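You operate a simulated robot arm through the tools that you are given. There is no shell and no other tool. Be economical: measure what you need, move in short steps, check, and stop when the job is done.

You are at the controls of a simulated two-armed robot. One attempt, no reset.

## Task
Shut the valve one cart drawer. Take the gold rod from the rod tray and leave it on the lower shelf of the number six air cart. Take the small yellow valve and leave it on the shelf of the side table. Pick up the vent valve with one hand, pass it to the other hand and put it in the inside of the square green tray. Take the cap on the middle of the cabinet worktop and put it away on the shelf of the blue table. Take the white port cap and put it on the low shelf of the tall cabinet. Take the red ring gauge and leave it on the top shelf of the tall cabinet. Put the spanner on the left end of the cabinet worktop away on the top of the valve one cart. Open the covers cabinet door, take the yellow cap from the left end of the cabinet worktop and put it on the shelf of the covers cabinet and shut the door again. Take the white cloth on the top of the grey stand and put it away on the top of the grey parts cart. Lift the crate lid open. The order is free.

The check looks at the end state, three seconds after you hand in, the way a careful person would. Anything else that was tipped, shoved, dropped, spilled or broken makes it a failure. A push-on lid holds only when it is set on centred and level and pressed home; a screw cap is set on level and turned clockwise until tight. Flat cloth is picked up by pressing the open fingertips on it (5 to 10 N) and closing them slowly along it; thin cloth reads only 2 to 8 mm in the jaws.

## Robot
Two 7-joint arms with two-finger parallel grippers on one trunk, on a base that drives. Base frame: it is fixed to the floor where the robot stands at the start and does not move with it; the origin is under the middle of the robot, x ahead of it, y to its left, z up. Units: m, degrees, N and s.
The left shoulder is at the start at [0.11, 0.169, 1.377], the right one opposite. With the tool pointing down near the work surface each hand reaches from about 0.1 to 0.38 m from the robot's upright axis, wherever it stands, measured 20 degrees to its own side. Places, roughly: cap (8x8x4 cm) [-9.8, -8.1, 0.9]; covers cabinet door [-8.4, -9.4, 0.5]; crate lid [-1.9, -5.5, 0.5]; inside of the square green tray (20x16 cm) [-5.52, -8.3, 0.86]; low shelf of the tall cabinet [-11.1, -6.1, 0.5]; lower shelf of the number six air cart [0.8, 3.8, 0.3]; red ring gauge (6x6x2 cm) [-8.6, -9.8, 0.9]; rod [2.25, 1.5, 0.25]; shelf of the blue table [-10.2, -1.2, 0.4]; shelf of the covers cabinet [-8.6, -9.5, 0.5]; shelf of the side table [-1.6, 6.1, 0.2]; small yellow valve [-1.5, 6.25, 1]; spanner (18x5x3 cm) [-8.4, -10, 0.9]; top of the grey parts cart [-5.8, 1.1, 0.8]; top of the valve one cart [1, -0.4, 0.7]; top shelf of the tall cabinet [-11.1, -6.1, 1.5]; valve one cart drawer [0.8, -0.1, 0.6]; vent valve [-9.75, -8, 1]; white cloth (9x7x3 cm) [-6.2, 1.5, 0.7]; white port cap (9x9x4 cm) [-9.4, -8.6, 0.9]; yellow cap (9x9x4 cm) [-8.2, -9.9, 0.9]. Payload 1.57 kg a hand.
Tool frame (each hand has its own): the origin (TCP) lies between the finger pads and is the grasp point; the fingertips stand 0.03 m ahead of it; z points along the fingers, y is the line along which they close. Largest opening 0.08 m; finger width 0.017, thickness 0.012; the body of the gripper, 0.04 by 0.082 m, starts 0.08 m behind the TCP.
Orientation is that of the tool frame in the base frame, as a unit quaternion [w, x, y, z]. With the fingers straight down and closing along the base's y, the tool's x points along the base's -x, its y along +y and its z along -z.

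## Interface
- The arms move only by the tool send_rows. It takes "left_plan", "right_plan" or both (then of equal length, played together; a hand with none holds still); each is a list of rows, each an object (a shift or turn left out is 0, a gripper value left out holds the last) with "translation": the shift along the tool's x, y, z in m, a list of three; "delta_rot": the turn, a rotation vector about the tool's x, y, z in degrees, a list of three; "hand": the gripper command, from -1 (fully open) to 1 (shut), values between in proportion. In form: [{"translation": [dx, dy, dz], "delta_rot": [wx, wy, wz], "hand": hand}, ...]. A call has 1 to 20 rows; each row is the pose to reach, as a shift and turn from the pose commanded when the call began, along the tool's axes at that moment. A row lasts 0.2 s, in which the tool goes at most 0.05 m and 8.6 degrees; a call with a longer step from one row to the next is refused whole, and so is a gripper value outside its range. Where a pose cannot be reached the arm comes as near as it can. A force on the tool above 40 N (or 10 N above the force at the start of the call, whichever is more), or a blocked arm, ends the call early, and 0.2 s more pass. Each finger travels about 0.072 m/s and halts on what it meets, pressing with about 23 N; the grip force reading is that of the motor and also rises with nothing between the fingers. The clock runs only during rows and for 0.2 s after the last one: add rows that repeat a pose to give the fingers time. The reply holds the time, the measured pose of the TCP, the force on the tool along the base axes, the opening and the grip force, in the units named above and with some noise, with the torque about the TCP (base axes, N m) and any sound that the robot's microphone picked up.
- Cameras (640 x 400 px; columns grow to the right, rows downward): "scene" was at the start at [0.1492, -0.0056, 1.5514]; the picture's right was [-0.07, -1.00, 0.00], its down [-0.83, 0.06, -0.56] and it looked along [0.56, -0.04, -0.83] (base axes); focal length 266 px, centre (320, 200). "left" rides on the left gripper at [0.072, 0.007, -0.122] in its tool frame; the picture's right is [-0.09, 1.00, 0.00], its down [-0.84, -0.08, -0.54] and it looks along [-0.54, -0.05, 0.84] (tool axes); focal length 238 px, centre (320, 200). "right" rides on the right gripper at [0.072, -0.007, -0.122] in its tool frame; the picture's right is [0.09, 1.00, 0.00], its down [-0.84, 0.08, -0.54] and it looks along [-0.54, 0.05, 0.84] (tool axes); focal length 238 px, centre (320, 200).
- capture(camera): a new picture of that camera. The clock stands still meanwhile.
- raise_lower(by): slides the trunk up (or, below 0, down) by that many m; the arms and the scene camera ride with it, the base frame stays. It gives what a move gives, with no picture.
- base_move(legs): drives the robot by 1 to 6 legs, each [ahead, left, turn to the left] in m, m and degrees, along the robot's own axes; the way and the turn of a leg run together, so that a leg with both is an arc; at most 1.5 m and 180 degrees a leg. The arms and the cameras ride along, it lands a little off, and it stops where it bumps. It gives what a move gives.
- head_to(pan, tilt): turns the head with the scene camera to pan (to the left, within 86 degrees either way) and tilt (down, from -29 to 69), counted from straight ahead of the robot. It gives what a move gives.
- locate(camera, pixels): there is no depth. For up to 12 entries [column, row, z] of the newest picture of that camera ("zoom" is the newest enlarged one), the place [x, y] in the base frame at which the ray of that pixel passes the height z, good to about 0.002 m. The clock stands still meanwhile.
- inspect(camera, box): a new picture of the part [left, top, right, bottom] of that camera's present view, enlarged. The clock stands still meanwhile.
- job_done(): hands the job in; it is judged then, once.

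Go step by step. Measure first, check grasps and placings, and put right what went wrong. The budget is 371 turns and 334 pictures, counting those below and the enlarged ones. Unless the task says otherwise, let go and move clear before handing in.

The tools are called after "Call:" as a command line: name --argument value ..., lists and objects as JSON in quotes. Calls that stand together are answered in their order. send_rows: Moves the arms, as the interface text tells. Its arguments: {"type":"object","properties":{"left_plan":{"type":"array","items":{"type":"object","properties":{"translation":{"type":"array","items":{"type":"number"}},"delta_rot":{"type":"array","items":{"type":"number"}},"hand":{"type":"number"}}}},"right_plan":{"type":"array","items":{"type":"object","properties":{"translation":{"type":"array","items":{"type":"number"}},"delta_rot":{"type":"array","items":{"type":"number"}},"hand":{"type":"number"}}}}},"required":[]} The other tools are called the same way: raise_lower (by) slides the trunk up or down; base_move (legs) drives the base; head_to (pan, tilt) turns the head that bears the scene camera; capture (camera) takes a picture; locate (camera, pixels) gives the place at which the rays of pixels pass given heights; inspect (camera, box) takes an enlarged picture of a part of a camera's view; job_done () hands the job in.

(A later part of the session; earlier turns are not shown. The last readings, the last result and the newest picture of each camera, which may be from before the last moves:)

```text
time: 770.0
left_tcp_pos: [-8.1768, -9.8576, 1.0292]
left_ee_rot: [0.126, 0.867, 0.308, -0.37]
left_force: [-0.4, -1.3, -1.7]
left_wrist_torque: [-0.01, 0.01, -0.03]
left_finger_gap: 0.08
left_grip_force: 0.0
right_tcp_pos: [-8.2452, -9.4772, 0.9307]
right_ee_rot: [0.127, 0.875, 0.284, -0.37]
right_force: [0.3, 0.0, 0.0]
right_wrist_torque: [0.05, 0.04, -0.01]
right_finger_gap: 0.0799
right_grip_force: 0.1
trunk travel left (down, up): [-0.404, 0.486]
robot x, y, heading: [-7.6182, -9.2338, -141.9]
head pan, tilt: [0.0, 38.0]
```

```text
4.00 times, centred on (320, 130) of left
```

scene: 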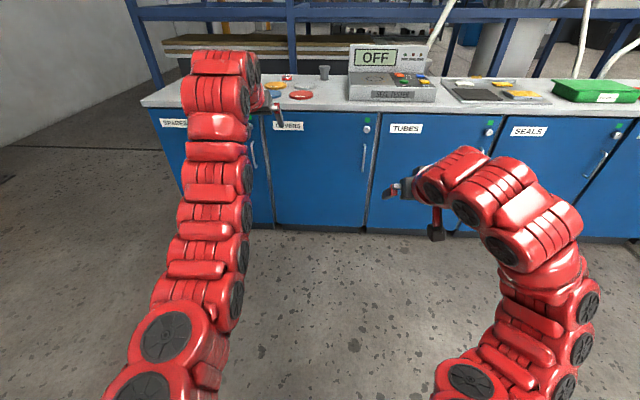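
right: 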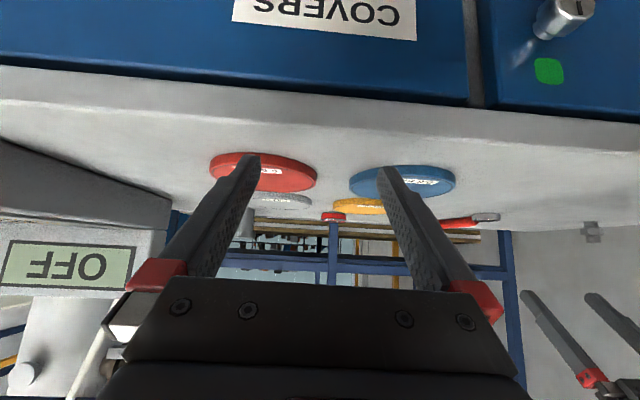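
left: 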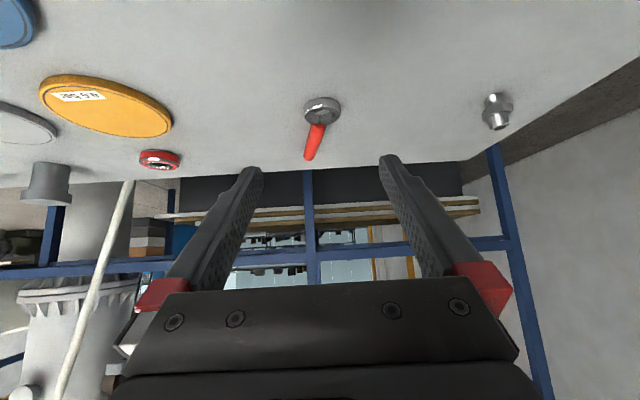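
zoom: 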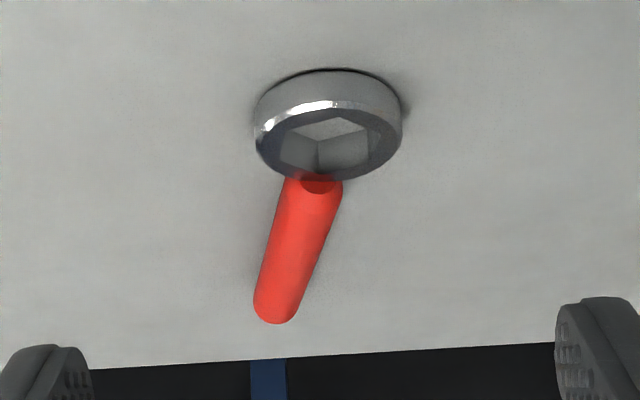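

Spanner: ring head (-8.279,-9.946), handle along 206°; ring gauge ≈(-8.56,-9.787). Raise 6 cm, move in 0.25 m, then place each hand above its item (left yawed 12° to match the handle).

Call:
raise_lower --by 0.06

Call:
base_move --legs '[[0.247, 0, 0]]'

Call:
send_rows --left_plan '[{"translation": [0.015, 0, -0.015], "delta_rot": [2, 0, 2]}, {"translation": [0.03, 0, -0.03], "delta_rot": [4, 0, 4]}, {"translation": [0.045, 0, -0.045], "delta_rot": [6, 0, 6]}, {"translation": [0.0566, 0, -0.0566], "delta_rot": [8.5, 0, 8.5]}, {"translation": [0.0566, 0, -0.0566], "delta_rot": [8.5, 0, 8.5]}, {"translation": [0.0566, 0, -0.0566], "delta_rot": [8.5, 0, 8.5]}]' --right_plan '[{"translation": [-0.025, 0.01, 0.025]}, {"translation": [-0.05, 0.02, 0.05]}, {"translation": [-0.075, 0.03, 0.075]}, {"translation": [-0.1, 0.04, 0.1]}, {"translation": [-0.122, 0.05, 0.122]}, {"translation": [-0.122, 0.05, 0.122]}]'

Call:
raise_lower --by -0.06

Call:
capture --camera "left"

Call:
capture --camera "right"

```text
time: 771.0
left_tcp_pos: [-8.1765, -9.8578, 1.0891]
left_ee_rot: [0.126, 0.868, 0.308, -0.369]
left_force: [0.4, 0.1, -0.1]
left_wrist_torque: [0.02, -0.04, 0.0]
left_finger_gap: 0.08
left_grip_force: 0.0
right_tcp_pos: [-8.2451, -9.4756, 0.9899]
right_ee_rot: [0.128, 0.876, 0.284, -0.369]
right_force: [-0.2, 0.4, -0.3]
right_wrist_torque: [-0.02, 0.01, -0.01]
right_finger_gap: 0.0801
right_grip_force: 0.1
trunk travel left (down, up): [-0.464, 0.426]
robot x, y, heading: [-7.6194, -9.2324, -141.8]
head pan, tilt: [0.0, 38.0]
```

```text
time: 772.8
left_tcp_pos: [-8.3705, -10.012, 1.0904]
left_ee_rot: [0.126, 0.868, 0.307, -0.369]
left_force: [0.4, -0.4, 0.2]
left_wrist_torque: [-0.04, -0.04, 0.01]
left_finger_gap: 0.0801
left_grip_force: 0.1
right_tcp_pos: [-8.4383, -9.6301, 0.9891]
right_ee_rot: [0.128, 0.875, 0.284, -0.37]
right_force: [0.4, 0.3, -0.6]
right_wrist_torque: [0.01, 0.01, 0.01]
right_finger_gap: 0.08
right_grip_force: 0.0
trunk travel left (down, up): [-0.464, 0.426]
robot x, y, heading: [-7.814, -9.3802, -141.8]
head pan, tilt: [0.0, 38.0]
```

```text
time: 774.2
left_tcp_pos: [-8.3069, -9.9612, 1.0886]
left_ee_rot: [0.089, 0.895, 0.214, -0.381]
left_force: [0.7, 0.0, 0.2]
left_wrist_torque: [0.02, -0.01, 0.01]
left_finger_gap: 0.08
left_grip_force: 0.0
right_tcp_pos: [-8.5491, -9.7715, 0.9953]
right_ee_rot: [0.128, 0.875, 0.285, -0.37]
right_force: [0.0, 0.2, -0.6]
right_wrist_torque: [-0.01, 0.0, -0.01]
right_finger_gap: 0.0799
right_grip_force: 0.1
trunk travel left (down, up): [-0.464, 0.426]
robot x, y, heading: [-7.8134, -9.3873, -141.8]
head pan, tilt: [0.0, 38.0]
```

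```text
time: 775.2
left_tcp_pos: [-8.3027, -9.9573, 1.033]
left_ee_rot: [0.091, 0.894, 0.215, -0.383]
left_force: [-0.4, -1.0, -0.2]
left_wrist_torque: [-0.01, 0.01, 0.03]
left_finger_gap: 0.08
left_grip_force: 0.1
right_tcp_pos: [-8.5452, -9.7688, 0.9437]
right_ee_rot: [0.129, 0.874, 0.283, -0.374]
right_force: [0.4, 0.4, -0.4]
right_wrist_torque: [0.01, 0.02, 0.0]
right_finger_gap: 0.0801
right_grip_force: 0.1
trunk travel left (down, up): [-0.404, 0.486]
robot x, y, heading: [-7.8141, -9.386, -141.5]
head pan, tilt: [0.0, 38.0]
```

```text
74 pictures are left
```

left: 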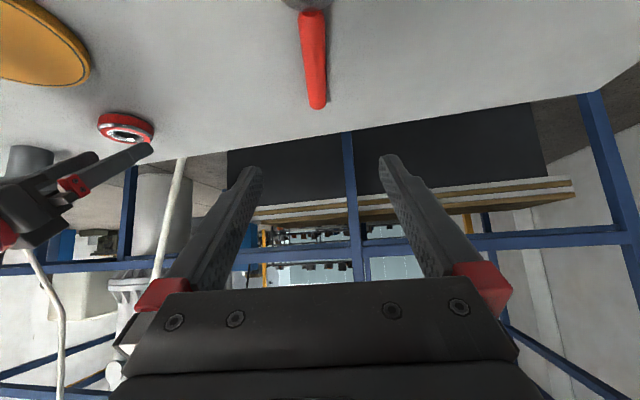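

```text
73 pictures are left
```

right: 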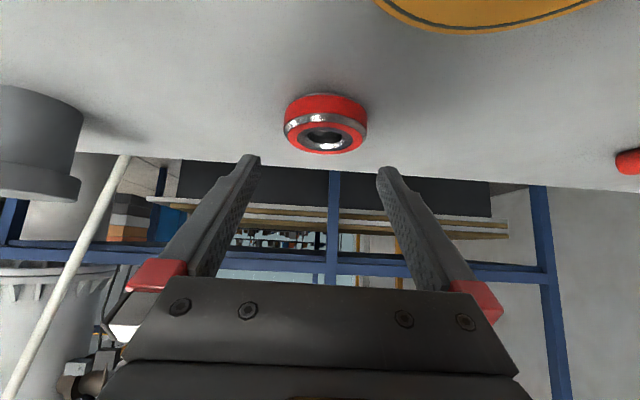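

Call:
locate --camera "right" --pixels '[[325, 124, 0.89], [325, 124, 0.9], [325, 110, 0.88]]'

Call:
locate --camera "left" --pixels '[[314, 20, 0.893], [314, 50, 0.893], [316, 100, 0.893]]'

```text
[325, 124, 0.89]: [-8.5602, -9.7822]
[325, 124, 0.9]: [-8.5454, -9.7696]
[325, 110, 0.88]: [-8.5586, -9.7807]
```

```text
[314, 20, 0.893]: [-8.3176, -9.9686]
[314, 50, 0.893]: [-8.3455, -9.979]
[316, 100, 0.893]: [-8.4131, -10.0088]
```

Both are well aligned. Lower each hand onto its item (right 35 mm, left 124 mm).

Call:
send_rows --left_plan '[{"translation": [0.018, 0, 0.02]}, {"translation": [0.036, 0.001, 0.04]}, {"translation": [0.054, 0.002, 0.06]}, {"translation": [0.07, 0.002, 0.078]}, {"translation": [0.077, 0.002, 0.087]}, {"translation": [0.0823, 0.002, 0.0931]}, {"translation": [0.0823, 0.002, 0.0931]}]' --right_plan '[{"translation": [0.004, 0.002, 0.005]}, {"translation": [0.008, 0.004, 0.01]}, {"translation": [0.012, 0.004, 0.015]}, {"translation": [0.016, 0.004, 0.02]}, {"translation": [0.02, 0.004, 0.024]}, {"translation": [0.0222, 0.004, 0.0272]}, {"translation": [0.0222, 0.004, 0.0272]}]'

Call:
capture --camera "left"

Call:
capture --camera "right"

```text
time: 777.0
left_tcp_pos: [-8.2841, -9.9614, 0.9179]
left_ee_rot: [0.094, 0.891, 0.219, -0.386]
left_force: [1.0, 0.8, 0.6]
left_wrist_torque: [-0.04, 0.12, -0.03]
left_finger_gap: 0.0801
left_grip_force: 0.0
right_tcp_pos: [-8.5215, -9.7821, 0.9172]
right_ee_rot: [0.139, 0.867, 0.294, -0.378]
right_force: [0.3, 0.1, 1.9]
right_wrist_torque: [0.03, -0.02, 0.0]
right_finger_gap: 0.0798
right_grip_force: 0.0
trunk travel left (down, up): [-0.404, 0.486]
robot x, y, heading: [-7.8017, -9.381, -140.2]
head pan, tilt: [0.0, 38.0]
stopped in row 7 (left hand): the arm was blocked; the commanded pose is now the measured one
```

```text
72 pictures are left
```

left: 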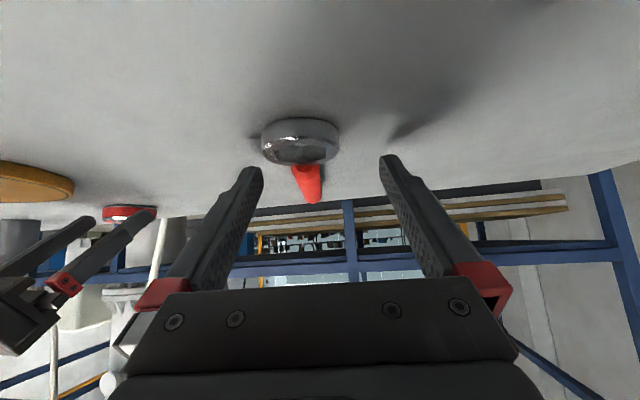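

```text
71 pictures are left
```

right: 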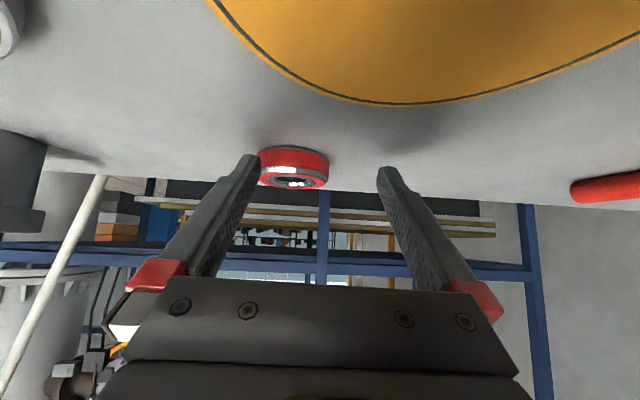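

The left forearm pressed on the worktop edge (robot turned 1.5°). Raise the trunk 0.15 for a steeper arm, restore the heading, and re-measure.

Call:
raise_lower --by 0.15

Call:
base_move --legs '[[0, 0, -1.6]]'

Call:
send_rows --left_plan '[{"translation": [0.03, 0, 0.03]}, {"translation": [0.06, 0, 0.06]}, {"translation": [0.07, 0, 0.07]}, {"translation": [0.07, 0, 0.07]}]' --right_plan '[{"translation": [0.025, 0, 0.025]}, {"translation": [0.05, 0, 0.05]}, {"translation": [0.07, 0, 0.07]}, {"translation": [0.07, 0, 0.07]}]'

Call:
capture --camera "left"

Call:
capture --camera "right"

```text
time: 778.7
left_tcp_pos: [-8.3039, -9.9821, 1.0435]
left_ee_rot: [0.088, 0.896, 0.224, -0.374]
left_force: [0.3, 0.1, 0.5]
left_wrist_torque: [-0.02, -0.01, -0.04]
left_finger_gap: 0.0799
left_grip_force: 0.1
right_tcp_pos: [-8.539, -9.7996, 1.0407]
right_ee_rot: [0.129, 0.874, 0.296, -0.364]
right_force: [0.2, -0.8, 0.2]
right_wrist_torque: [-0.04, 0.0, -0.04]
right_finger_gap: 0.08
right_grip_force: 0.1
trunk travel left (down, up): [-0.554, 0.336]
robot x, y, heading: [-7.8066, -9.3892, -140.5]
head pan, tilt: [0.0, 38.0]
```

```text
time: 779.5
left_tcp_pos: [-8.32, -9.9677, 1.0448]
left_ee_rot: [0.083, 0.898, 0.211, -0.376]
left_force: [0.0, -0.4, 0.3]
left_wrist_torque: [-0.02, 0.01, 0.02]
left_finger_gap: 0.0803
left_grip_force: 0.0
right_tcp_pos: [-8.551, -9.7793, 1.0417]
right_ee_rot: [0.125, 0.878, 0.283, -0.366]
right_force: [-0.7, 0.2, -1.3]
right_wrist_torque: [0.0, -0.01, -0.02]
right_finger_gap: 0.0799
right_grip_force: 0.1
trunk travel left (down, up): [-0.554, 0.336]
robot x, y, heading: [-7.8091, -9.3889, -142.4]
head pan, tilt: [0.0, 38.0]
```

```text
time: 780.5
left_tcp_pos: [-8.3199, -9.9667, 0.9452]
left_ee_rot: [0.082, 0.899, 0.211, -0.376]
left_force: [-0.3, 0.2, -0.1]
left_wrist_torque: [0.01, 0.03, -0.02]
left_finger_gap: 0.0802
left_grip_force: 0.1
right_tcp_pos: [-8.5519, -9.7791, 0.9408]
right_ee_rot: [0.125, 0.878, 0.282, -0.367]
right_force: [0.1, 0.5, 0.7]
right_wrist_torque: [0.01, -0.01, 0.03]
right_finger_gap: 0.08
right_grip_force: 0.0
trunk travel left (down, up): [-0.554, 0.336]
robot x, y, heading: [-7.8055, -9.389, -142.3]
head pan, tilt: [0.0, 38.0]
```

```text
70 pictures are left
```

left: 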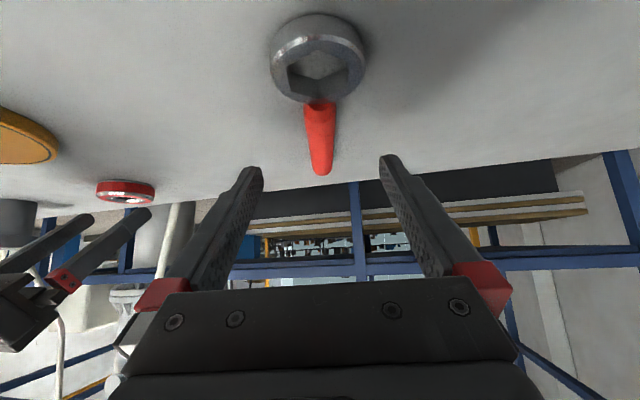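

```text
69 pictures are left
```

right: 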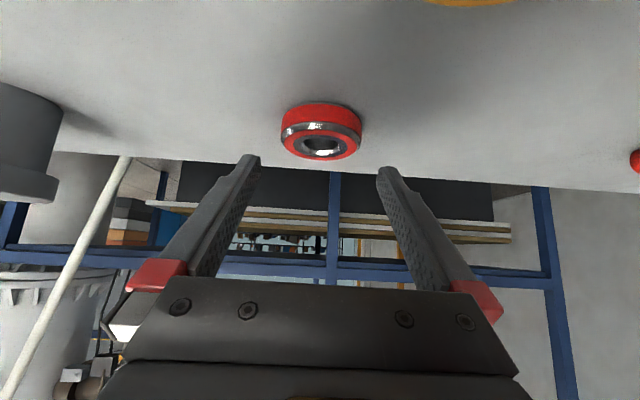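

Both aligned again with a freer arm. Final descent of ~35 mm, then close.

Call:
send_rows --left_plan '[{"translation": [0.009, -0.001, 0.004]}, {"translation": [0.018, -0.002, 0.009]}, {"translation": [0.027, -0.002, 0.013]}, {"translation": [0.034, -0.002, 0.017]}, {"translation": [0.034, -0.002, 0.017]}]' --right_plan '[{"translation": [0.007, 0.001, 0.004]}, {"translation": [0.014, 0.002, 0.009]}, {"translation": [0.021, 0.002, 0.013]}, {"translation": [0.0283, 0.002, 0.017]}, {"translation": [0.0283, 0.002, 0.017]}]'

Call:
send_rows --left_plan '[{"hand": -0.4}, {"hand": 0.1}, {"hand": 0.5}, {"hand": 1}, {"hand": 1}]' --right_plan '[{"hand": -0.8}, {"hand": -0.5}, {"hand": 0}, {"hand": 1}, {"hand": 1}]'

Call:
capture --camera "left"

Call:
capture --camera "right"

```text
time: 781.7
left_tcp_pos: [-8.3107, -9.9594, 0.9094]
left_ee_rot: [0.084, 0.898, 0.212, -0.376]
left_force: [-0.6, -1.0, -0.2]
left_wrist_torque: [0.01, -0.04, 0.02]
left_finger_gap: 0.0803
left_grip_force: 0.2
right_tcp_pos: [-8.5432, -9.7776, 0.9098]
right_ee_rot: [0.125, 0.877, 0.283, -0.367]
right_force: [0.1, -0.5, -1.0]
right_wrist_torque: [0.0, 0.01, -0.02]
right_finger_gap: 0.0802
right_grip_force: 0.0
trunk travel left (down, up): [-0.554, 0.336]
robot x, y, heading: [-7.8039, -9.3905, -142.4]
head pan, tilt: [0.0, 38.0]
```

```text
time: 782.9
left_tcp_pos: [-8.3105, -9.9602, 0.9088]
left_ee_rot: [0.083, 0.898, 0.211, -0.377]
left_force: [0.1, 0.7, 0.4]
left_wrist_torque: [-0.01, 0.04, 0.04]
left_finger_gap: 0.02
left_grip_force: 22.9
right_tcp_pos: [-8.543, -9.7779, 0.9102]
right_ee_rot: [0.124, 0.878, 0.283, -0.367]
right_force: [0.2, 0.2, -0.3]
right_wrist_torque: [0.01, 0.02, 0.01]
right_finger_gap: 0.0001
right_grip_force: 21.2
trunk travel left (down, up): [-0.554, 0.336]
robot x, y, heading: [-7.8041, -9.3846, -142.4]
head pan, tilt: [0.0, 38.0]
```

```text
68 pictures are left
```

left: 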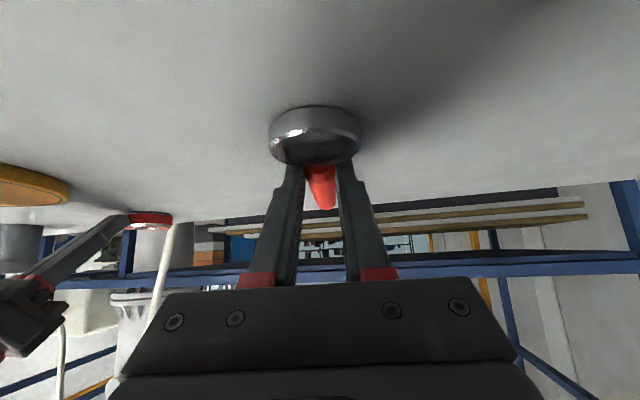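

```text
67 pictures are left
```

right: 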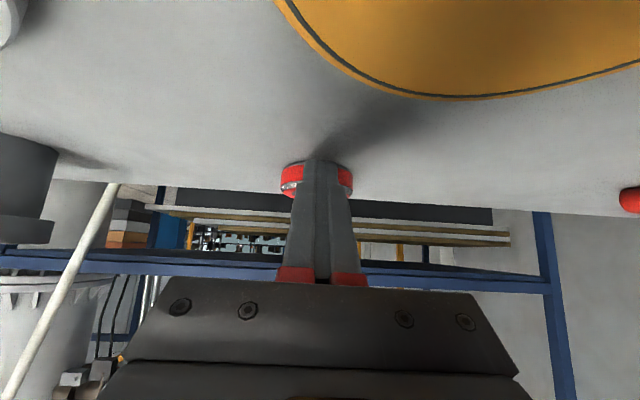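

Left holds the spanner handle (20 mm). The right fingers closed just short of the ring. Reopen, advance 3 cm and close again.

Call:
send_rows --right_plan '[{"translation": [-0.004, 0, -0.004], "hand": -1}, {"translation": [-0.004, 0, -0.004], "hand": -1}, {"translation": [-0.004, 0, -0.004], "hand": -1}, {"translation": [-0.004, 0, -0.004], "hand": -1}, {"translation": [-0.014, 0, 0.006]}, {"translation": [-0.023, 0, 0.017]}, {"translation": [-0.019, 0, 0.023]}, {"translation": [-0.019, 0, 0.023], "hand": -0.6}, {"translation": [-0.019, 0, 0.023], "hand": -0.2}, {"translation": [-0.019, 0, 0.023], "hand": 1}, {"translation": [-0.019, 0, 0.023], "hand": 1}]'

Call:
capture --camera "right"

```text
time: 785.3
left_tcp_pos: [-8.3106, -9.9614, 0.9095]
left_ee_rot: [0.084, 0.898, 0.212, -0.376]
left_force: [0.1, -0.1, 1.4]
left_wrist_torque: [-0.01, 0.06, 0.01]
left_finger_gap: 0.02
left_grip_force: 22.8
right_tcp_pos: [-8.5676, -9.796, 0.9075]
right_ee_rot: [0.124, 0.878, 0.283, -0.366]
right_force: [-1.5, -0.4, -1.0]
right_wrist_torque: [0.04, 0.16, 0.02]
right_finger_gap: 0.0587
right_grip_force: 22.8
trunk travel left (down, up): [-0.554, 0.336]
robot x, y, heading: [-7.8073, -9.389, -142.2]
head pan, tilt: [0.0, 38.0]
```

```text
66 pictures are left
```

right: 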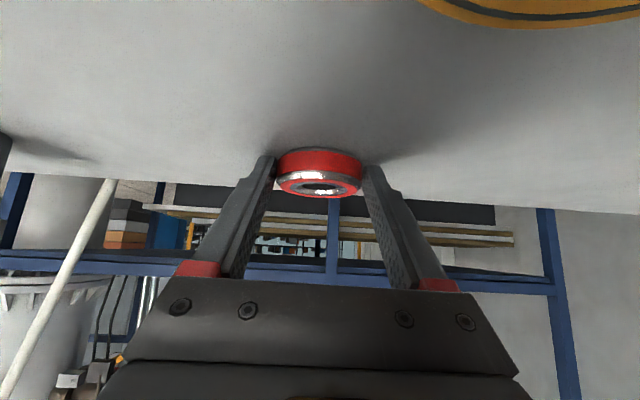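

Ring gauge gripped (58.7 mm). Lift 0.2, back away, tuck the left hand a bit, and drive to the tall cabinet.

Call:
raise_lower --by 0.2

Call:
base_move --legs '[[-0.6, 0, 0]]'

Call:
send_rows --left_plan '[{"translation": [0.02, 0.02, -0.02]}, {"translation": [0.04, 0.04, -0.04]}, {"translation": [0.06, 0.06, -0.06]}, {"translation": [0.08, 0.08, -0.08]}, {"translation": [0.1, 0.1, -0.1]}, {"translation": [0.11, 0.12, -0.11]}]'

Call:
base_move --legs '[[0, 0, -95.2], [1.5, 0, 0], [1.5, 0, 0], [1.4, 0, 0], [0, 0, 95.2]]'

Call:
head_to --pan 0 --tilt 15

Call:
capture --camera "scene"

```text
time: 787.5
left_tcp_pos: [-8.3108, -9.9615, 1.1083]
left_ee_rot: [0.083, 0.899, 0.211, -0.375]
left_force: [0.5, 0.1, -2.1]
left_wrist_torque: [0.04, -0.1, -0.01]
left_finger_gap: 0.0198
left_grip_force: 22.8
right_tcp_pos: [-8.5686, -9.7964, 1.1072]
right_ee_rot: [0.124, 0.877, 0.283, -0.367]
right_force: [-0.9, -0.4, -3.6]
right_wrist_torque: [0.07, -0.06, 0.02]
right_finger_gap: 0.0585
right_grip_force: 23.4
trunk travel left (down, up): [-0.754, 0.136]
robot x, y, heading: [-7.8046, -9.3897, -142.2]
head pan, tilt: [0.0, 38.0]
```

```text
time: 790.9
left_tcp_pos: [-7.8381, -9.592, 1.109]
left_ee_rot: [0.082, 0.899, 0.209, -0.376]
left_force: [0.6, -0.7, -1.7]
left_wrist_torque: [0.05, -0.13, 0.01]
left_finger_gap: 0.0199
left_grip_force: 22.9
right_tcp_pos: [-8.095, -9.4288, 1.1072]
right_ee_rot: [0.124, 0.878, 0.282, -0.366]
right_force: [0.1, -0.6, -4.0]
right_wrist_torque: [0.08, -0.07, 0.01]
right_finger_gap: 0.0586
right_grip_force: 23.1
trunk travel left (down, up): [-0.754, 0.136]
robot x, y, heading: [-7.3309, -9.0228, -142.3]
head pan, tilt: [0.0, 38.0]
```

```text
time: 792.3
left_tcp_pos: [-7.6462, -9.6333, 1.1069]
left_ee_rot: [0.084, 0.898, 0.211, -0.376]
left_force: [-0.8, -0.2, -1.9]
left_wrist_torque: [0.07, -0.15, -0.03]
left_finger_gap: 0.0201
left_grip_force: 23.1
right_tcp_pos: [-8.0954, -9.4271, 1.1063]
right_ee_rot: [0.124, 0.878, 0.282, -0.366]
right_force: [0.2, 0.2, -4.3]
right_wrist_torque: [0.08, -0.07, -0.01]
right_finger_gap: 0.0585
right_grip_force: 22.6
trunk travel left (down, up): [-0.754, 0.136]
robot x, y, heading: [-7.3307, -9.0232, -142.4]
head pan, tilt: [0.0, 38.0]
```

```text
time: 821.4
left_tcp_pos: [-10.064, -5.9143, 1.1072]
left_ee_rot: [0.081, 0.9, 0.204, -0.376]
left_force: [-0.2, 0.7, -1.4]
left_wrist_torque: [0.05, -0.12, 0.0]
left_finger_gap: 0.0201
left_grip_force: 23.2
right_tcp_pos: [-10.5081, -5.7029, 1.1063]
right_ee_rot: [0.121, 0.88, 0.276, -0.367]
right_force: [0.2, -0.9, -3.3]
right_wrist_torque: [0.05, -0.09, -0.03]
right_finger_gap: 0.0583
right_grip_force: 22.8
trunk travel left (down, up): [-0.754, 0.136]
robot x, y, heading: [-9.7405, -5.3086, -143.2]
head pan, tilt: [0.0, 38.0]
```

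```text
time: 822.3
left_tcp_pos: [-10.0623, -5.9141, 1.1064]
left_ee_rot: [0.082, 0.9, 0.204, -0.376]
left_force: [0.4, -0.4, -2.5]
left_wrist_torque: [0.05, -0.12, 0.0]
left_finger_gap: 0.0201
left_grip_force: 23.1
right_tcp_pos: [-10.5084, -5.7022, 1.1072]
right_ee_rot: [0.12, 0.88, 0.276, -0.367]
right_force: [0.3, -0.2, -4.0]
right_wrist_torque: [0.05, -0.05, -0.02]
right_finger_gap: 0.0585
right_grip_force: 22.8
trunk travel left (down, up): [-0.754, 0.136]
robot x, y, heading: [-9.736, -5.308, -143.1]
head pan, tilt: [0.0, 15.0]
```

```text
65 pictures are left
```

scene: 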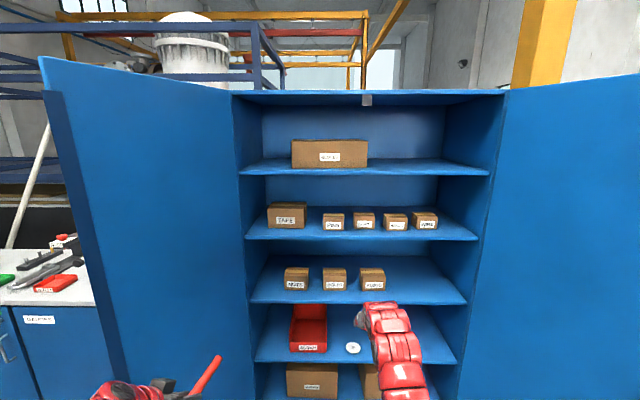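

The top shelf (row 172) has free space right of its box, around (425,168). Determine its height.

Call:
locate --camera "scene" --pixels '[[425, 174, 1.45], [425, 174, 1.5], [425, 174, 1.4], [425, 239, 1.15], [425, 303, 0.83], [489, 174, 1.45], [366, 166, 1.45]]'

```text
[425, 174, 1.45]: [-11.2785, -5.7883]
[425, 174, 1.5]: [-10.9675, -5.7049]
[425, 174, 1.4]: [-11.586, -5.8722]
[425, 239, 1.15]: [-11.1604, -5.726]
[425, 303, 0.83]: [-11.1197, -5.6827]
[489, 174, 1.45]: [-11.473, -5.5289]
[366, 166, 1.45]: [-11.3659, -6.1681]
```

Top shelf z≈1.485; drop spot ≈(-11.12,-5.78). Raise the trunk fully and the right arm by 0.33 m, then move right and ahead.

Call:
raise_lower --by 0.134

Call:
send_rows --right_plan '[{"translation": [-0.03, 0, -0.03]}, {"translation": [-0.06, 0, -0.06]}, {"translation": [-0.09, 0, -0.09]}, {"translation": [-0.12, 0, -0.12]}, {"translation": [-0.15, 0, -0.15]}, {"translation": [-0.18, 0, -0.18]}, {"translation": [-0.21, 0, -0.21]}, {"translation": [-0.233, 0, -0.233]}, {"translation": [-0.233, 0, -0.233]}]'

Call:
base_move --legs '[[0, -0.307, 0], [0.35, 0, 0]]'

Call:
capture --camera "right"

Call:
capture --camera "scene"

```text
time: 823.9
left_tcp_pos: [-10.0624, -5.915, 1.2413]
left_ee_rot: [0.081, 0.9, 0.205, -0.376]
left_force: [-1.0, -0.4, -2.1]
left_wrist_torque: [0.04, -0.1, -0.03]
left_finger_gap: 0.02
left_grip_force: 23.2
right_tcp_pos: [-10.5077, -5.7026, 1.2406]
right_ee_rot: [0.121, 0.88, 0.276, -0.367]
right_force: [0.7, -0.6, -3.2]
right_wrist_torque: [0.07, -0.1, 0.0]
right_finger_gap: 0.0586
right_grip_force: 23.0
trunk travel left (down, up): [-0.888, 0.002]
robot x, y, heading: [-9.7387, -5.3066, -143.2]
head pan, tilt: [0.0, 15.0]
```

```text
time: 825.9
left_tcp_pos: [-10.0631, -5.9139, 1.242]
left_ee_rot: [0.081, 0.9, 0.204, -0.377]
left_force: [0.9, 0.7, -1.6]
left_wrist_torque: [0.04, -0.12, -0.03]
left_finger_gap: 0.0199
left_grip_force: 23.1
right_tcp_pos: [-10.4927, -5.6847, 1.5221]
right_ee_rot: [0.121, 0.88, 0.275, -0.368]
right_force: [-0.5, -0.4, -3.4]
right_wrist_torque: [0.05, -0.07, 0.04]
right_finger_gap: 0.0585
right_grip_force: 23.4
right hand out of reach, approached as far as the arm can: row 7, 8, 9
trunk travel left (down, up): [-0.888, 0.002]
robot x, y, heading: [-9.739, -5.3056, -143.0]
head pan, tilt: [0.0, 15.0]
```

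```text
time: 829.8
left_tcp_pos: [-10.5255, -5.8794, 1.2419]
left_ee_rot: [0.08, 0.9, 0.203, -0.377]
left_force: [0.4, -0.4, -1.3]
left_wrist_torque: [0.06, -0.11, 0.02]
left_finger_gap: 0.0199
left_grip_force: 23.0
right_tcp_pos: [-10.9534, -5.6464, 1.5233]
right_ee_rot: [0.121, 0.88, 0.274, -0.369]
right_force: [0.0, 0.6, -3.4]
right_wrist_torque: [0.11, -0.03, 0.0]
right_finger_gap: 0.0586
right_grip_force: 22.9
trunk travel left (down, up): [-0.888, 0.002]
robot x, y, heading: [-10.2041, -5.2715, -143.1]
head pan, tilt: [0.0, 15.0]
```

```text
64 pictures are left
```

right: 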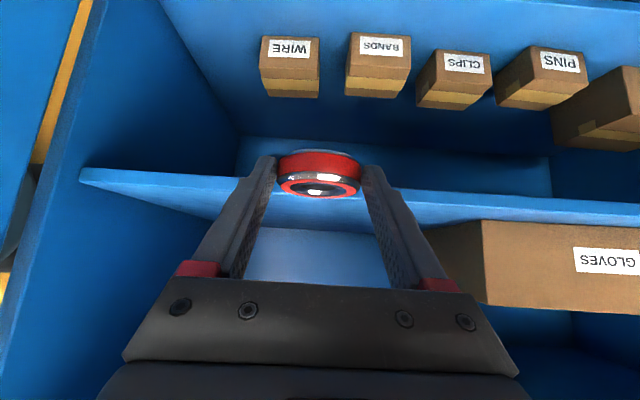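

```text
63 pictures are left
```

scene: 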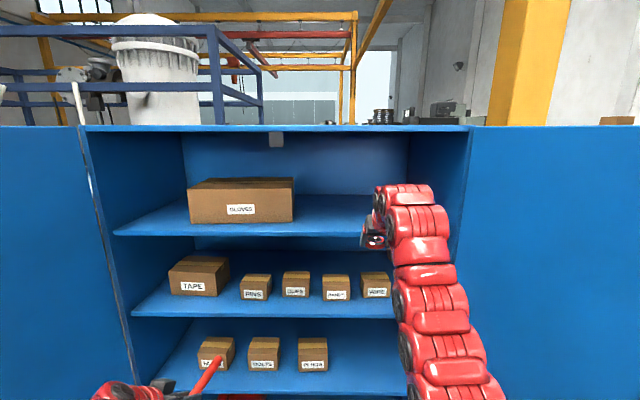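

The ring would clear the shelf edge by only ~1 cm. Retract the hand 12 cm, raise it 4 cm, then check.

Call:
send_rows --right_plan '[{"translation": [0.02, 0, -0.025]}, {"translation": [0.04, 0, -0.05]}, {"translation": [0.055, 0, -0.08]}, {"translation": [0.057, 0, -0.113]}, {"translation": [0.043, 0, -0.127]}, {"translation": [0.043, 0, -0.127]}]'

Call:
base_move --legs '[[0.18, 0, 0]]'

Call:
capture --camera "right"

```text
time: 831.2
left_tcp_pos: [-10.5279, -5.8786, 1.2406]
left_ee_rot: [0.081, 0.901, 0.202, -0.375]
left_force: [0.3, 1.2, -2.0]
left_wrist_torque: [0.07, -0.14, 0.02]
left_finger_gap: 0.0198
left_grip_force: 23.4
right_tcp_pos: [-10.8671, -5.5802, 1.5666]
right_ee_rot: [0.122, 0.88, 0.274, -0.369]
right_force: [-0.3, 0.1, -3.0]
right_wrist_torque: [0.02, -0.09, -0.04]
right_finger_gap: 0.0587
right_grip_force: 23.0
right hand out of reach, approached as far as the arm can: row 5, 6
trunk travel left (down, up): [-0.888, 0.002]
robot x, y, heading: [-10.2034, -5.2735, -143.3]
head pan, tilt: [0.0, 15.0]
```

```text
time: 832.7
left_tcp_pos: [-10.6674, -5.9835, 1.2431]
left_ee_rot: [0.08, 0.9, 0.202, -0.378]
left_force: [0.5, 0.2, -1.6]
left_wrist_torque: [0.03, -0.08, -0.02]
left_finger_gap: 0.0197
left_grip_force: 23.1
right_tcp_pos: [-11.0079, -5.6842, 1.5691]
right_ee_rot: [0.121, 0.88, 0.273, -0.37]
right_force: [0.7, 0.2, -3.0]
right_wrist_torque: [0.08, -0.07, 0.0]
right_finger_gap: 0.0584
right_grip_force: 24.0
trunk travel left (down, up): [-0.888, 0.002]
robot x, y, heading: [-10.341, -5.3819, -143.5]
head pan, tilt: [0.0, 15.0]
```

```text
62 pictures are left
```

right: 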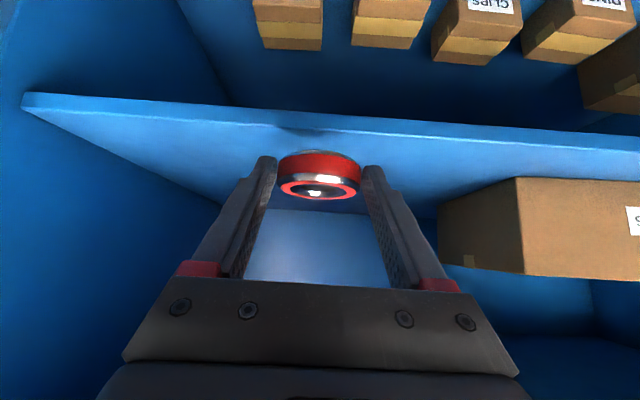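

Raise the left hand 0.14 m so the spanner clears the boxes, then move in 0.13 m.

Call:
send_rows --left_plan '[{"translation": [-0.025, 0, -0.025]}, {"translation": [-0.05, 0, -0.05]}, {"translation": [-0.075, 0, -0.075]}, {"translation": [-0.1, 0, -0.1]}, {"translation": [-0.1, 0, -0.1]}]'

Call:
base_move --legs '[[0.13, 0, 0]]'

Call:
capture --camera "right"

```text
time: 833.9
left_tcp_pos: [-10.7293, -5.9949, 1.3212]
left_ee_rot: [0.088, 0.898, 0.205, -0.38]
left_force: [0.5, 0.4, -1.5]
left_wrist_torque: [0.05, -0.1, -0.02]
left_finger_gap: 0.0199
left_grip_force: 23.1
left hand out of reach, approached as far as the arm can: row 1, 2, 3, 4, 5
right_tcp_pos: [-11.0098, -5.6862, 1.5665]
right_ee_rot: [0.121, 0.88, 0.273, -0.37]
right_force: [-0.6, -1.0, -3.5]
right_wrist_torque: [0.03, -0.04, -0.02]
right_finger_gap: 0.0587
right_grip_force: 23.0
trunk travel left (down, up): [-0.888, 0.002]
robot x, y, heading: [-10.3435, -5.379, -143.3]
head pan, tilt: [0.0, 15.0]
```

```text
time: 835.2
left_tcp_pos: [-10.8328, -6.072, 1.3212]
left_ee_rot: [0.087, 0.898, 0.206, -0.38]
left_force: [-0.1, 0.5, -1.9]
left_wrist_torque: [0.02, -0.08, 0.02]
left_finger_gap: 0.0198
left_grip_force: 22.9
right_tcp_pos: [-11.1129, -5.7634, 1.5669]
right_ee_rot: [0.122, 0.879, 0.273, -0.371]
right_force: [0.1, 0.5, -3.2]
right_wrist_torque: [0.08, -0.09, -0.02]
right_finger_gap: 0.0585
right_grip_force: 22.9
trunk travel left (down, up): [-0.888, 0.002]
robot x, y, heading: [-10.4501, -5.4533, -143.4]
head pan, tilt: [0.0, 15.0]
```

```text
61 pictures are left
```

right: 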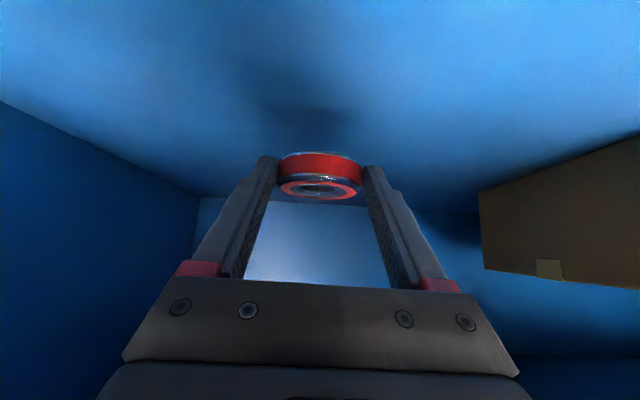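

The ring is 8 cm inside the top shelf. Lower with the arm, feeling for contact.

Call:
send_rows --right_plan '[{"translation": [0.0085, 0, 0.0085]}, {"translation": [0.017, 0, 0.017]}, {"translation": [0.0255, 0, 0.0255]}, {"translation": [0.031, 0, 0.031]}, {"translation": [0.035, 0, 0.035]}]'

```text
time: 836.4
left_tcp_pos: [-10.8317, -6.0734, 1.3209]
left_ee_rot: [0.088, 0.898, 0.206, -0.38]
left_force: [-0.1, -0.5, -2.3]
left_wrist_torque: [0.05, -0.11, 0.02]
left_finger_gap: 0.0199
left_grip_force: 23.2
right_tcp_pos: [-11.1132, -5.764, 1.5271]
right_ee_rot: [0.124, 0.876, 0.272, -0.38]
right_force: [3.5, 0.0, 11.1]
right_wrist_torque: [0.23, 0.11, -0.13]
right_finger_gap: 0.0588
right_grip_force: 23.1
trunk travel left (down, up): [-0.888, 0.002]
robot x, y, heading: [-10.4485, -5.4576, -143.4]
head pan, tilt: [0.0, 15.0]
stopped in row 5 (right hand): the force on the tool passed its limit at 46 N (the readings are from after the stop); the commanded pose is now the measured one
```

Contact. Ease off, open and withdraw along the fingers.

Call:
send_rows --right_plan '[{"translation": [-0.0015, 0, -0.0015]}, {"translation": [-0.0015, 0, -0.0015], "hand": -0.6}, {"translation": [-0.0015, 0, -0.0015], "hand": -1}, {"translation": [-0.0015, 0, -0.0015], "hand": -1}, {"translation": [-0.0015, 0, -0.02]}, {"translation": [-0.0015, 0, -0.05]}, {"translation": [0.01, 0, -0.08]}]'

Call:
capture --camera "right"

```text
time: 838.0
left_tcp_pos: [-10.8331, -6.0744, 1.3199]
left_ee_rot: [0.087, 0.898, 0.205, -0.379]
left_force: [-1.1, 0.4, -2.2]
left_wrist_torque: [0.07, -0.08, 0.02]
left_finger_gap: 0.0198
left_grip_force: 23.0
right_tcp_pos: [-11.0927, -5.7472, 1.553]
right_ee_rot: [0.124, 0.876, 0.273, -0.377]
right_force: [0.3, 0.2, -0.2]
right_wrist_torque: [0.03, -0.02, -0.03]
right_finger_gap: 0.0801
right_grip_force: 0.1
right hand out of reach, approached as far as the arm can: row 6, 7
trunk travel left (down, up): [-0.888, 0.002]
robot x, y, heading: [-10.4472, -5.4596, -143.5]
head pan, tilt: [0.0, 15.0]
```

```text
60 pictures are left
```

right: 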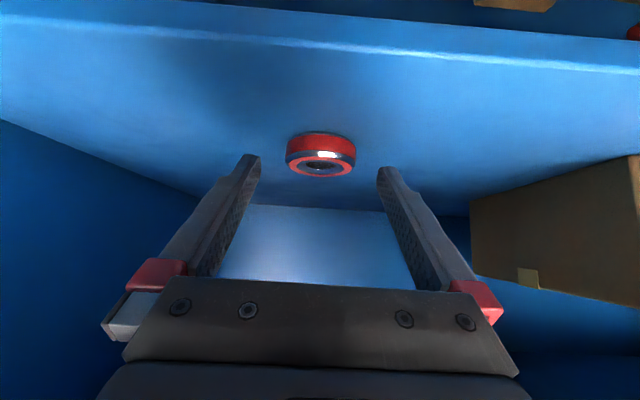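

The ring gauge rests on the top shelf. Back out, turn east, and drive toward the crate with the spanner in the left hand.

Call:
base_move --legs '[[-0.65, 0, 0], [0, 0, 133], [1.5, 0, 0], [1.4, 0, 0]]'

Call:
head_to --pan 10 --tilt 15

Call:
capture --camera "scene"

```text
time: 860.7
left_tcp_pos: [-6.3759, -5.4165, 1.3212]
left_ee_rot: [0.383, 0.168, 0.906, -0.07]
left_force: [0.3, -0.4, -3.0]
left_wrist_torque: [0.04, 0.12, -0.02]
left_finger_gap: 0.02
left_grip_force: 22.3
right_tcp_pos: [-6.4366, -5.8299, 1.5551]
right_ee_rot: [0.397, 0.098, 0.912, -0.036]
right_force: [0.4, 0.1, -0.3]
right_wrist_torque: [0.03, 0.01, -0.01]
right_finger_gap: 0.08
right_grip_force: 0.0
trunk travel left (down, up): [-0.888, 0.002]
robot x, y, heading: [-7.0873, -5.5619, -10.2]
head pan, tilt: [0.0, 15.0]
```

```text
time: 861.4
left_tcp_pos: [-6.3739, -5.4181, 1.3194]
left_ee_rot: [0.382, 0.167, 0.906, -0.07]
left_force: [-0.3, -0.5, -2.1]
left_wrist_torque: [0.07, 0.11, -0.02]
left_finger_gap: 0.0199
left_grip_force: 22.9
right_tcp_pos: [-6.4357, -5.8285, 1.5524]
right_ee_rot: [0.397, 0.099, 0.912, -0.036]
right_force: [-0.2, -0.7, -0.7]
right_wrist_torque: [-0.02, -0.01, 0.0]
right_finger_gap: 0.0799
right_grip_force: 0.1
trunk travel left (down, up): [-0.888, 0.002]
robot x, y, heading: [-7.0841, -5.5614, -10.4]
head pan, tilt: [10.0, 15.0]
```

```text
59 pictures are left
```

scene: 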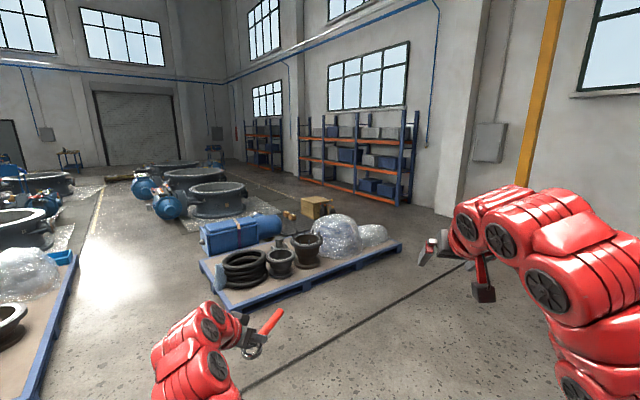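

Call:
inspect --camera "scene" --box '[190, 180, 420, 320]'

Call:
locate --camera "scene" --pixels '[[218, 308, 0.1], [402, 242, 0.1], [208, 265, 0.1], [315, 218, 0.3], [302, 198, 0.5], [330, 200, 0.5], [318, 222, 0.15], [283, 222, 0.1]]'

```text
2.78 times, centred on (305, 250) of scene
```

zoom: 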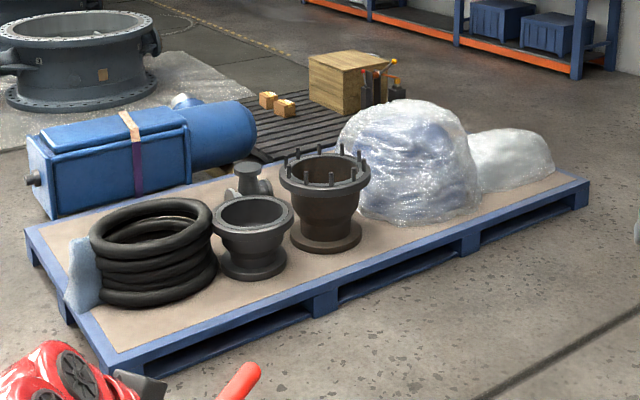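

```text
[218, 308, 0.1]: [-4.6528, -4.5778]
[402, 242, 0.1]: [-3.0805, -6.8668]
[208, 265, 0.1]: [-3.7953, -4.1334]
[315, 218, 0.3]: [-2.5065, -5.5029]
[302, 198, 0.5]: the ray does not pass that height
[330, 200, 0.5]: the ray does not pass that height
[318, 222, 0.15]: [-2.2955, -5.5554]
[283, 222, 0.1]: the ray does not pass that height
```

The crate stands behind the pallet with valves. Drive around the pallet's right end, to about (-3.3,-7.6).

Call:
base_move --legs '[[0, 0, -18.6], [1.5, 0, 0], [1.5, 0, 0], [1.25, 0, 0], [0, 0, 50]]'

Call:
head_to --pan 10 --tilt 22

Call:
capture --camera "scene"

```text
time: 885.0
left_tcp_pos: [-2.866, -7.1672, 1.3211]
left_ee_rot: [0.387, -0.076, 0.918, 0.032]
left_force: [0.6, -0.2, -1.0]
left_wrist_torque: [-0.01, 0.15, 0.02]
left_finger_gap: 0.0199
left_grip_force: 22.7
right_tcp_pos: [-2.7111, -7.5526, 1.5542]
right_ee_rot: [0.393, -0.145, 0.905, 0.07]
right_force: [-0.1, 0.6, 0.7]
right_wrist_torque: [0.0, 0.01, 0.01]
right_finger_gap: 0.0803
right_grip_force: 0.0
trunk travel left (down, up): [-0.888, 0.002]
robot x, y, heading: [-3.4083, -7.6458, 20.5]
head pan, tilt: [10.0, 15.0]
```

```text
time: 885.6
left_tcp_pos: [-2.8654, -7.1645, 1.3209]
left_ee_rot: [0.387, -0.075, 0.918, 0.032]
left_force: [0.4, 0.5, -2.5]
left_wrist_torque: [-0.02, 0.11, -0.02]
left_finger_gap: 0.02
left_grip_force: 23.3
right_tcp_pos: [-2.7109, -7.5515, 1.5537]
right_ee_rot: [0.393, -0.145, 0.905, 0.071]
right_force: [-0.4, 1.3, -0.2]
right_wrist_torque: [-0.03, -0.03, -0.01]
right_finger_gap: 0.0802
right_grip_force: 0.1
trunk travel left (down, up): [-0.888, 0.002]
robot x, y, heading: [-3.4106, -7.6481, 20.2]
head pan, tilt: [10.0, 22.0]
```

```text
57 pictures are left
```

scene: 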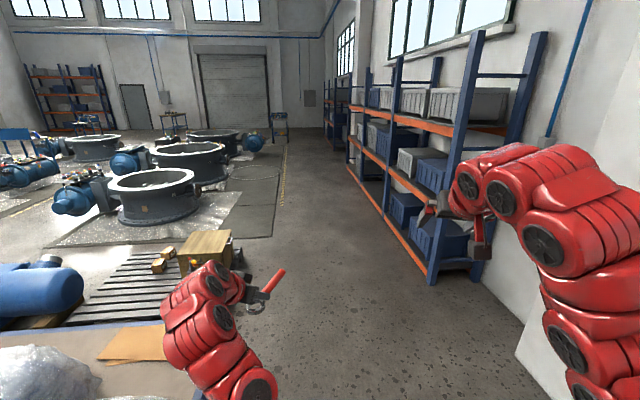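

Call:
locate --camera "scene" --pixels '[[432, 282, 0], [388, 222, 0], [178, 256, 0.45], [222, 262, 0.45], [205, 232, 0.45], [243, 268, 0.05], [110, 375, 0.1], [165, 322, 0.1]]'

Call:
inspect --camera "scene" --box '[90, 215, 290, 335]'

```text
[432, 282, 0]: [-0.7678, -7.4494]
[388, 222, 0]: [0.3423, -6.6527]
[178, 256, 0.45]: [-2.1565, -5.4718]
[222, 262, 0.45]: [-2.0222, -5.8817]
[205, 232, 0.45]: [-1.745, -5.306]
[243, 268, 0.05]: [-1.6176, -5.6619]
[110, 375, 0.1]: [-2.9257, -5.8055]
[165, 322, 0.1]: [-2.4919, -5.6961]
```

```text
3.20 times, centred on (190, 275) of scene
```

zoom: 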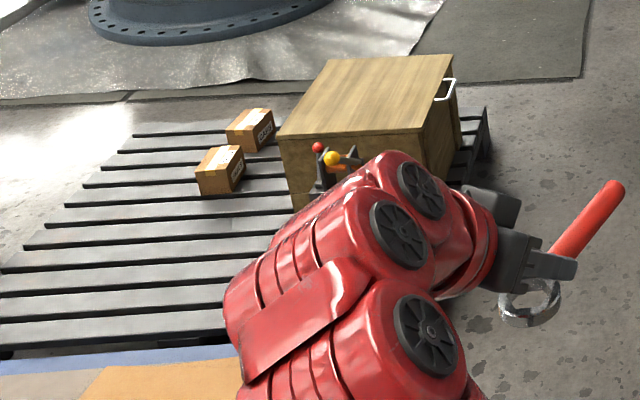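

The crate's lid has a wire handle on its right (east) edge at zoom (447,88), so it hinges on the left. Measure the handle and edges.

Call:
locate --camera "scene" --pixels '[[222.8, 253.8, 0.5], [231.3, 229.7, 0.5], [229.7, 240, 0.48], [176.9, 254, 0.5], [194.7, 230.3, 0.5], [229.7, 240, 0.5]]'

Call:
base_move --legs '[[0, 0, 3], [1.2, 0, 0], [1.1, 0, 0], [0, 0, 100]]'

Call:
head_to --pan 0 --tilt 35

Call:
capture --camera "scene"

```text
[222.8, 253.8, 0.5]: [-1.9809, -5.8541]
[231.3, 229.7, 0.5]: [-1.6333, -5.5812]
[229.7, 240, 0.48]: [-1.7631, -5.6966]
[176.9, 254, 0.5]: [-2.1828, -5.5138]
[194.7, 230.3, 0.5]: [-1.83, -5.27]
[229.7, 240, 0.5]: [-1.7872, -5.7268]
```

```text
time: 901.6
left_tcp_pos: [-1.9031, -6.3184, 1.3203]
left_ee_rot: [-0.215, 0.767, -0.511, -0.324]
left_force: [0.8, -0.2, -1.0]
left_wrist_torque: [-0.08, -0.05, 0.0]
left_finger_gap: 0.0199
left_grip_force: 22.8
right_tcp_pos: [-1.5629, -6.0769, 1.5545]
right_ee_rot: [-0.188, 0.8, -0.448, -0.352]
right_force: [-0.8, -0.1, 0.0]
right_wrist_torque: [-0.02, 0.01, 0.02]
right_finger_gap: 0.0798
right_grip_force: 0.1
trunk travel left (down, up): [-0.888, 0.002]
robot x, y, heading: [-1.3046, -6.7372, 123.4]
head pan, tilt: [10.0, 22.0]
```

```text
time: 902.3
left_tcp_pos: [-1.9032, -6.3185, 1.3211]
left_ee_rot: [-0.215, 0.767, -0.511, -0.324]
left_force: [1.2, -0.3, -2.1]
left_wrist_torque: [-0.11, -0.02, 0.02]
left_finger_gap: 0.02
left_grip_force: 22.9
right_tcp_pos: [-1.5623, -6.0783, 1.554]
right_ee_rot: [-0.189, 0.8, -0.448, -0.352]
right_force: [-0.1, -0.2, 1.1]
right_wrist_torque: [-0.01, 0.01, 0.0]
right_finger_gap: 0.0802
right_grip_force: 0.1
trunk travel left (down, up): [-0.888, 0.002]
robot x, y, heading: [-1.3085, -6.732, 123.4]
head pan, tilt: [0.0, 35.0]
```

```text
55 pictures are left
```

scene: 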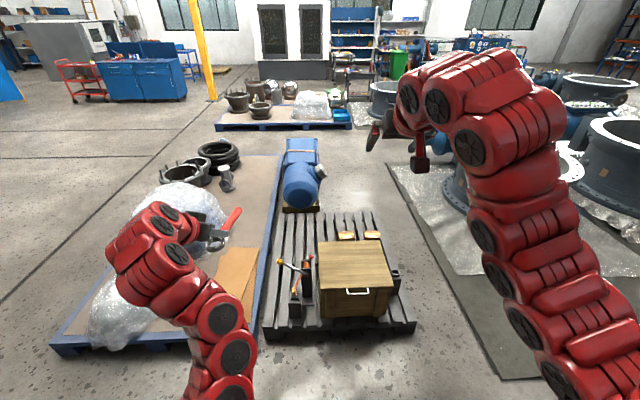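

I face the crate's handle side squarely. Measure the handle and lid.

Call:
inspect --camera "scene" --box '[280, 220, 420, 340]'

Call:
locate --camera "scene" --pixels '[[358, 292, 0.45], [358, 292, 0.48], [322, 289, 0.5], [393, 286, 0.5], [319, 242, 0.5], [384, 240, 0.5], [325, 316, 0.15], [390, 312, 0.15]]'

```text
3.33 times, centred on (350, 280) of scene
```

zoom: 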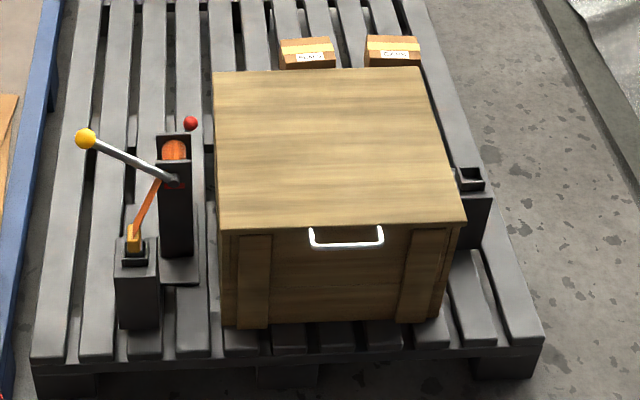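

```text
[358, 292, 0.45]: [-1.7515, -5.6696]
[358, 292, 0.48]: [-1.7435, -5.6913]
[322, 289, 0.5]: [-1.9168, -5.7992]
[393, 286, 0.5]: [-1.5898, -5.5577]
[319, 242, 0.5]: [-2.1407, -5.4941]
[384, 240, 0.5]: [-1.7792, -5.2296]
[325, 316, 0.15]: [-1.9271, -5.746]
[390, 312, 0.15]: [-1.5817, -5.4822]
```

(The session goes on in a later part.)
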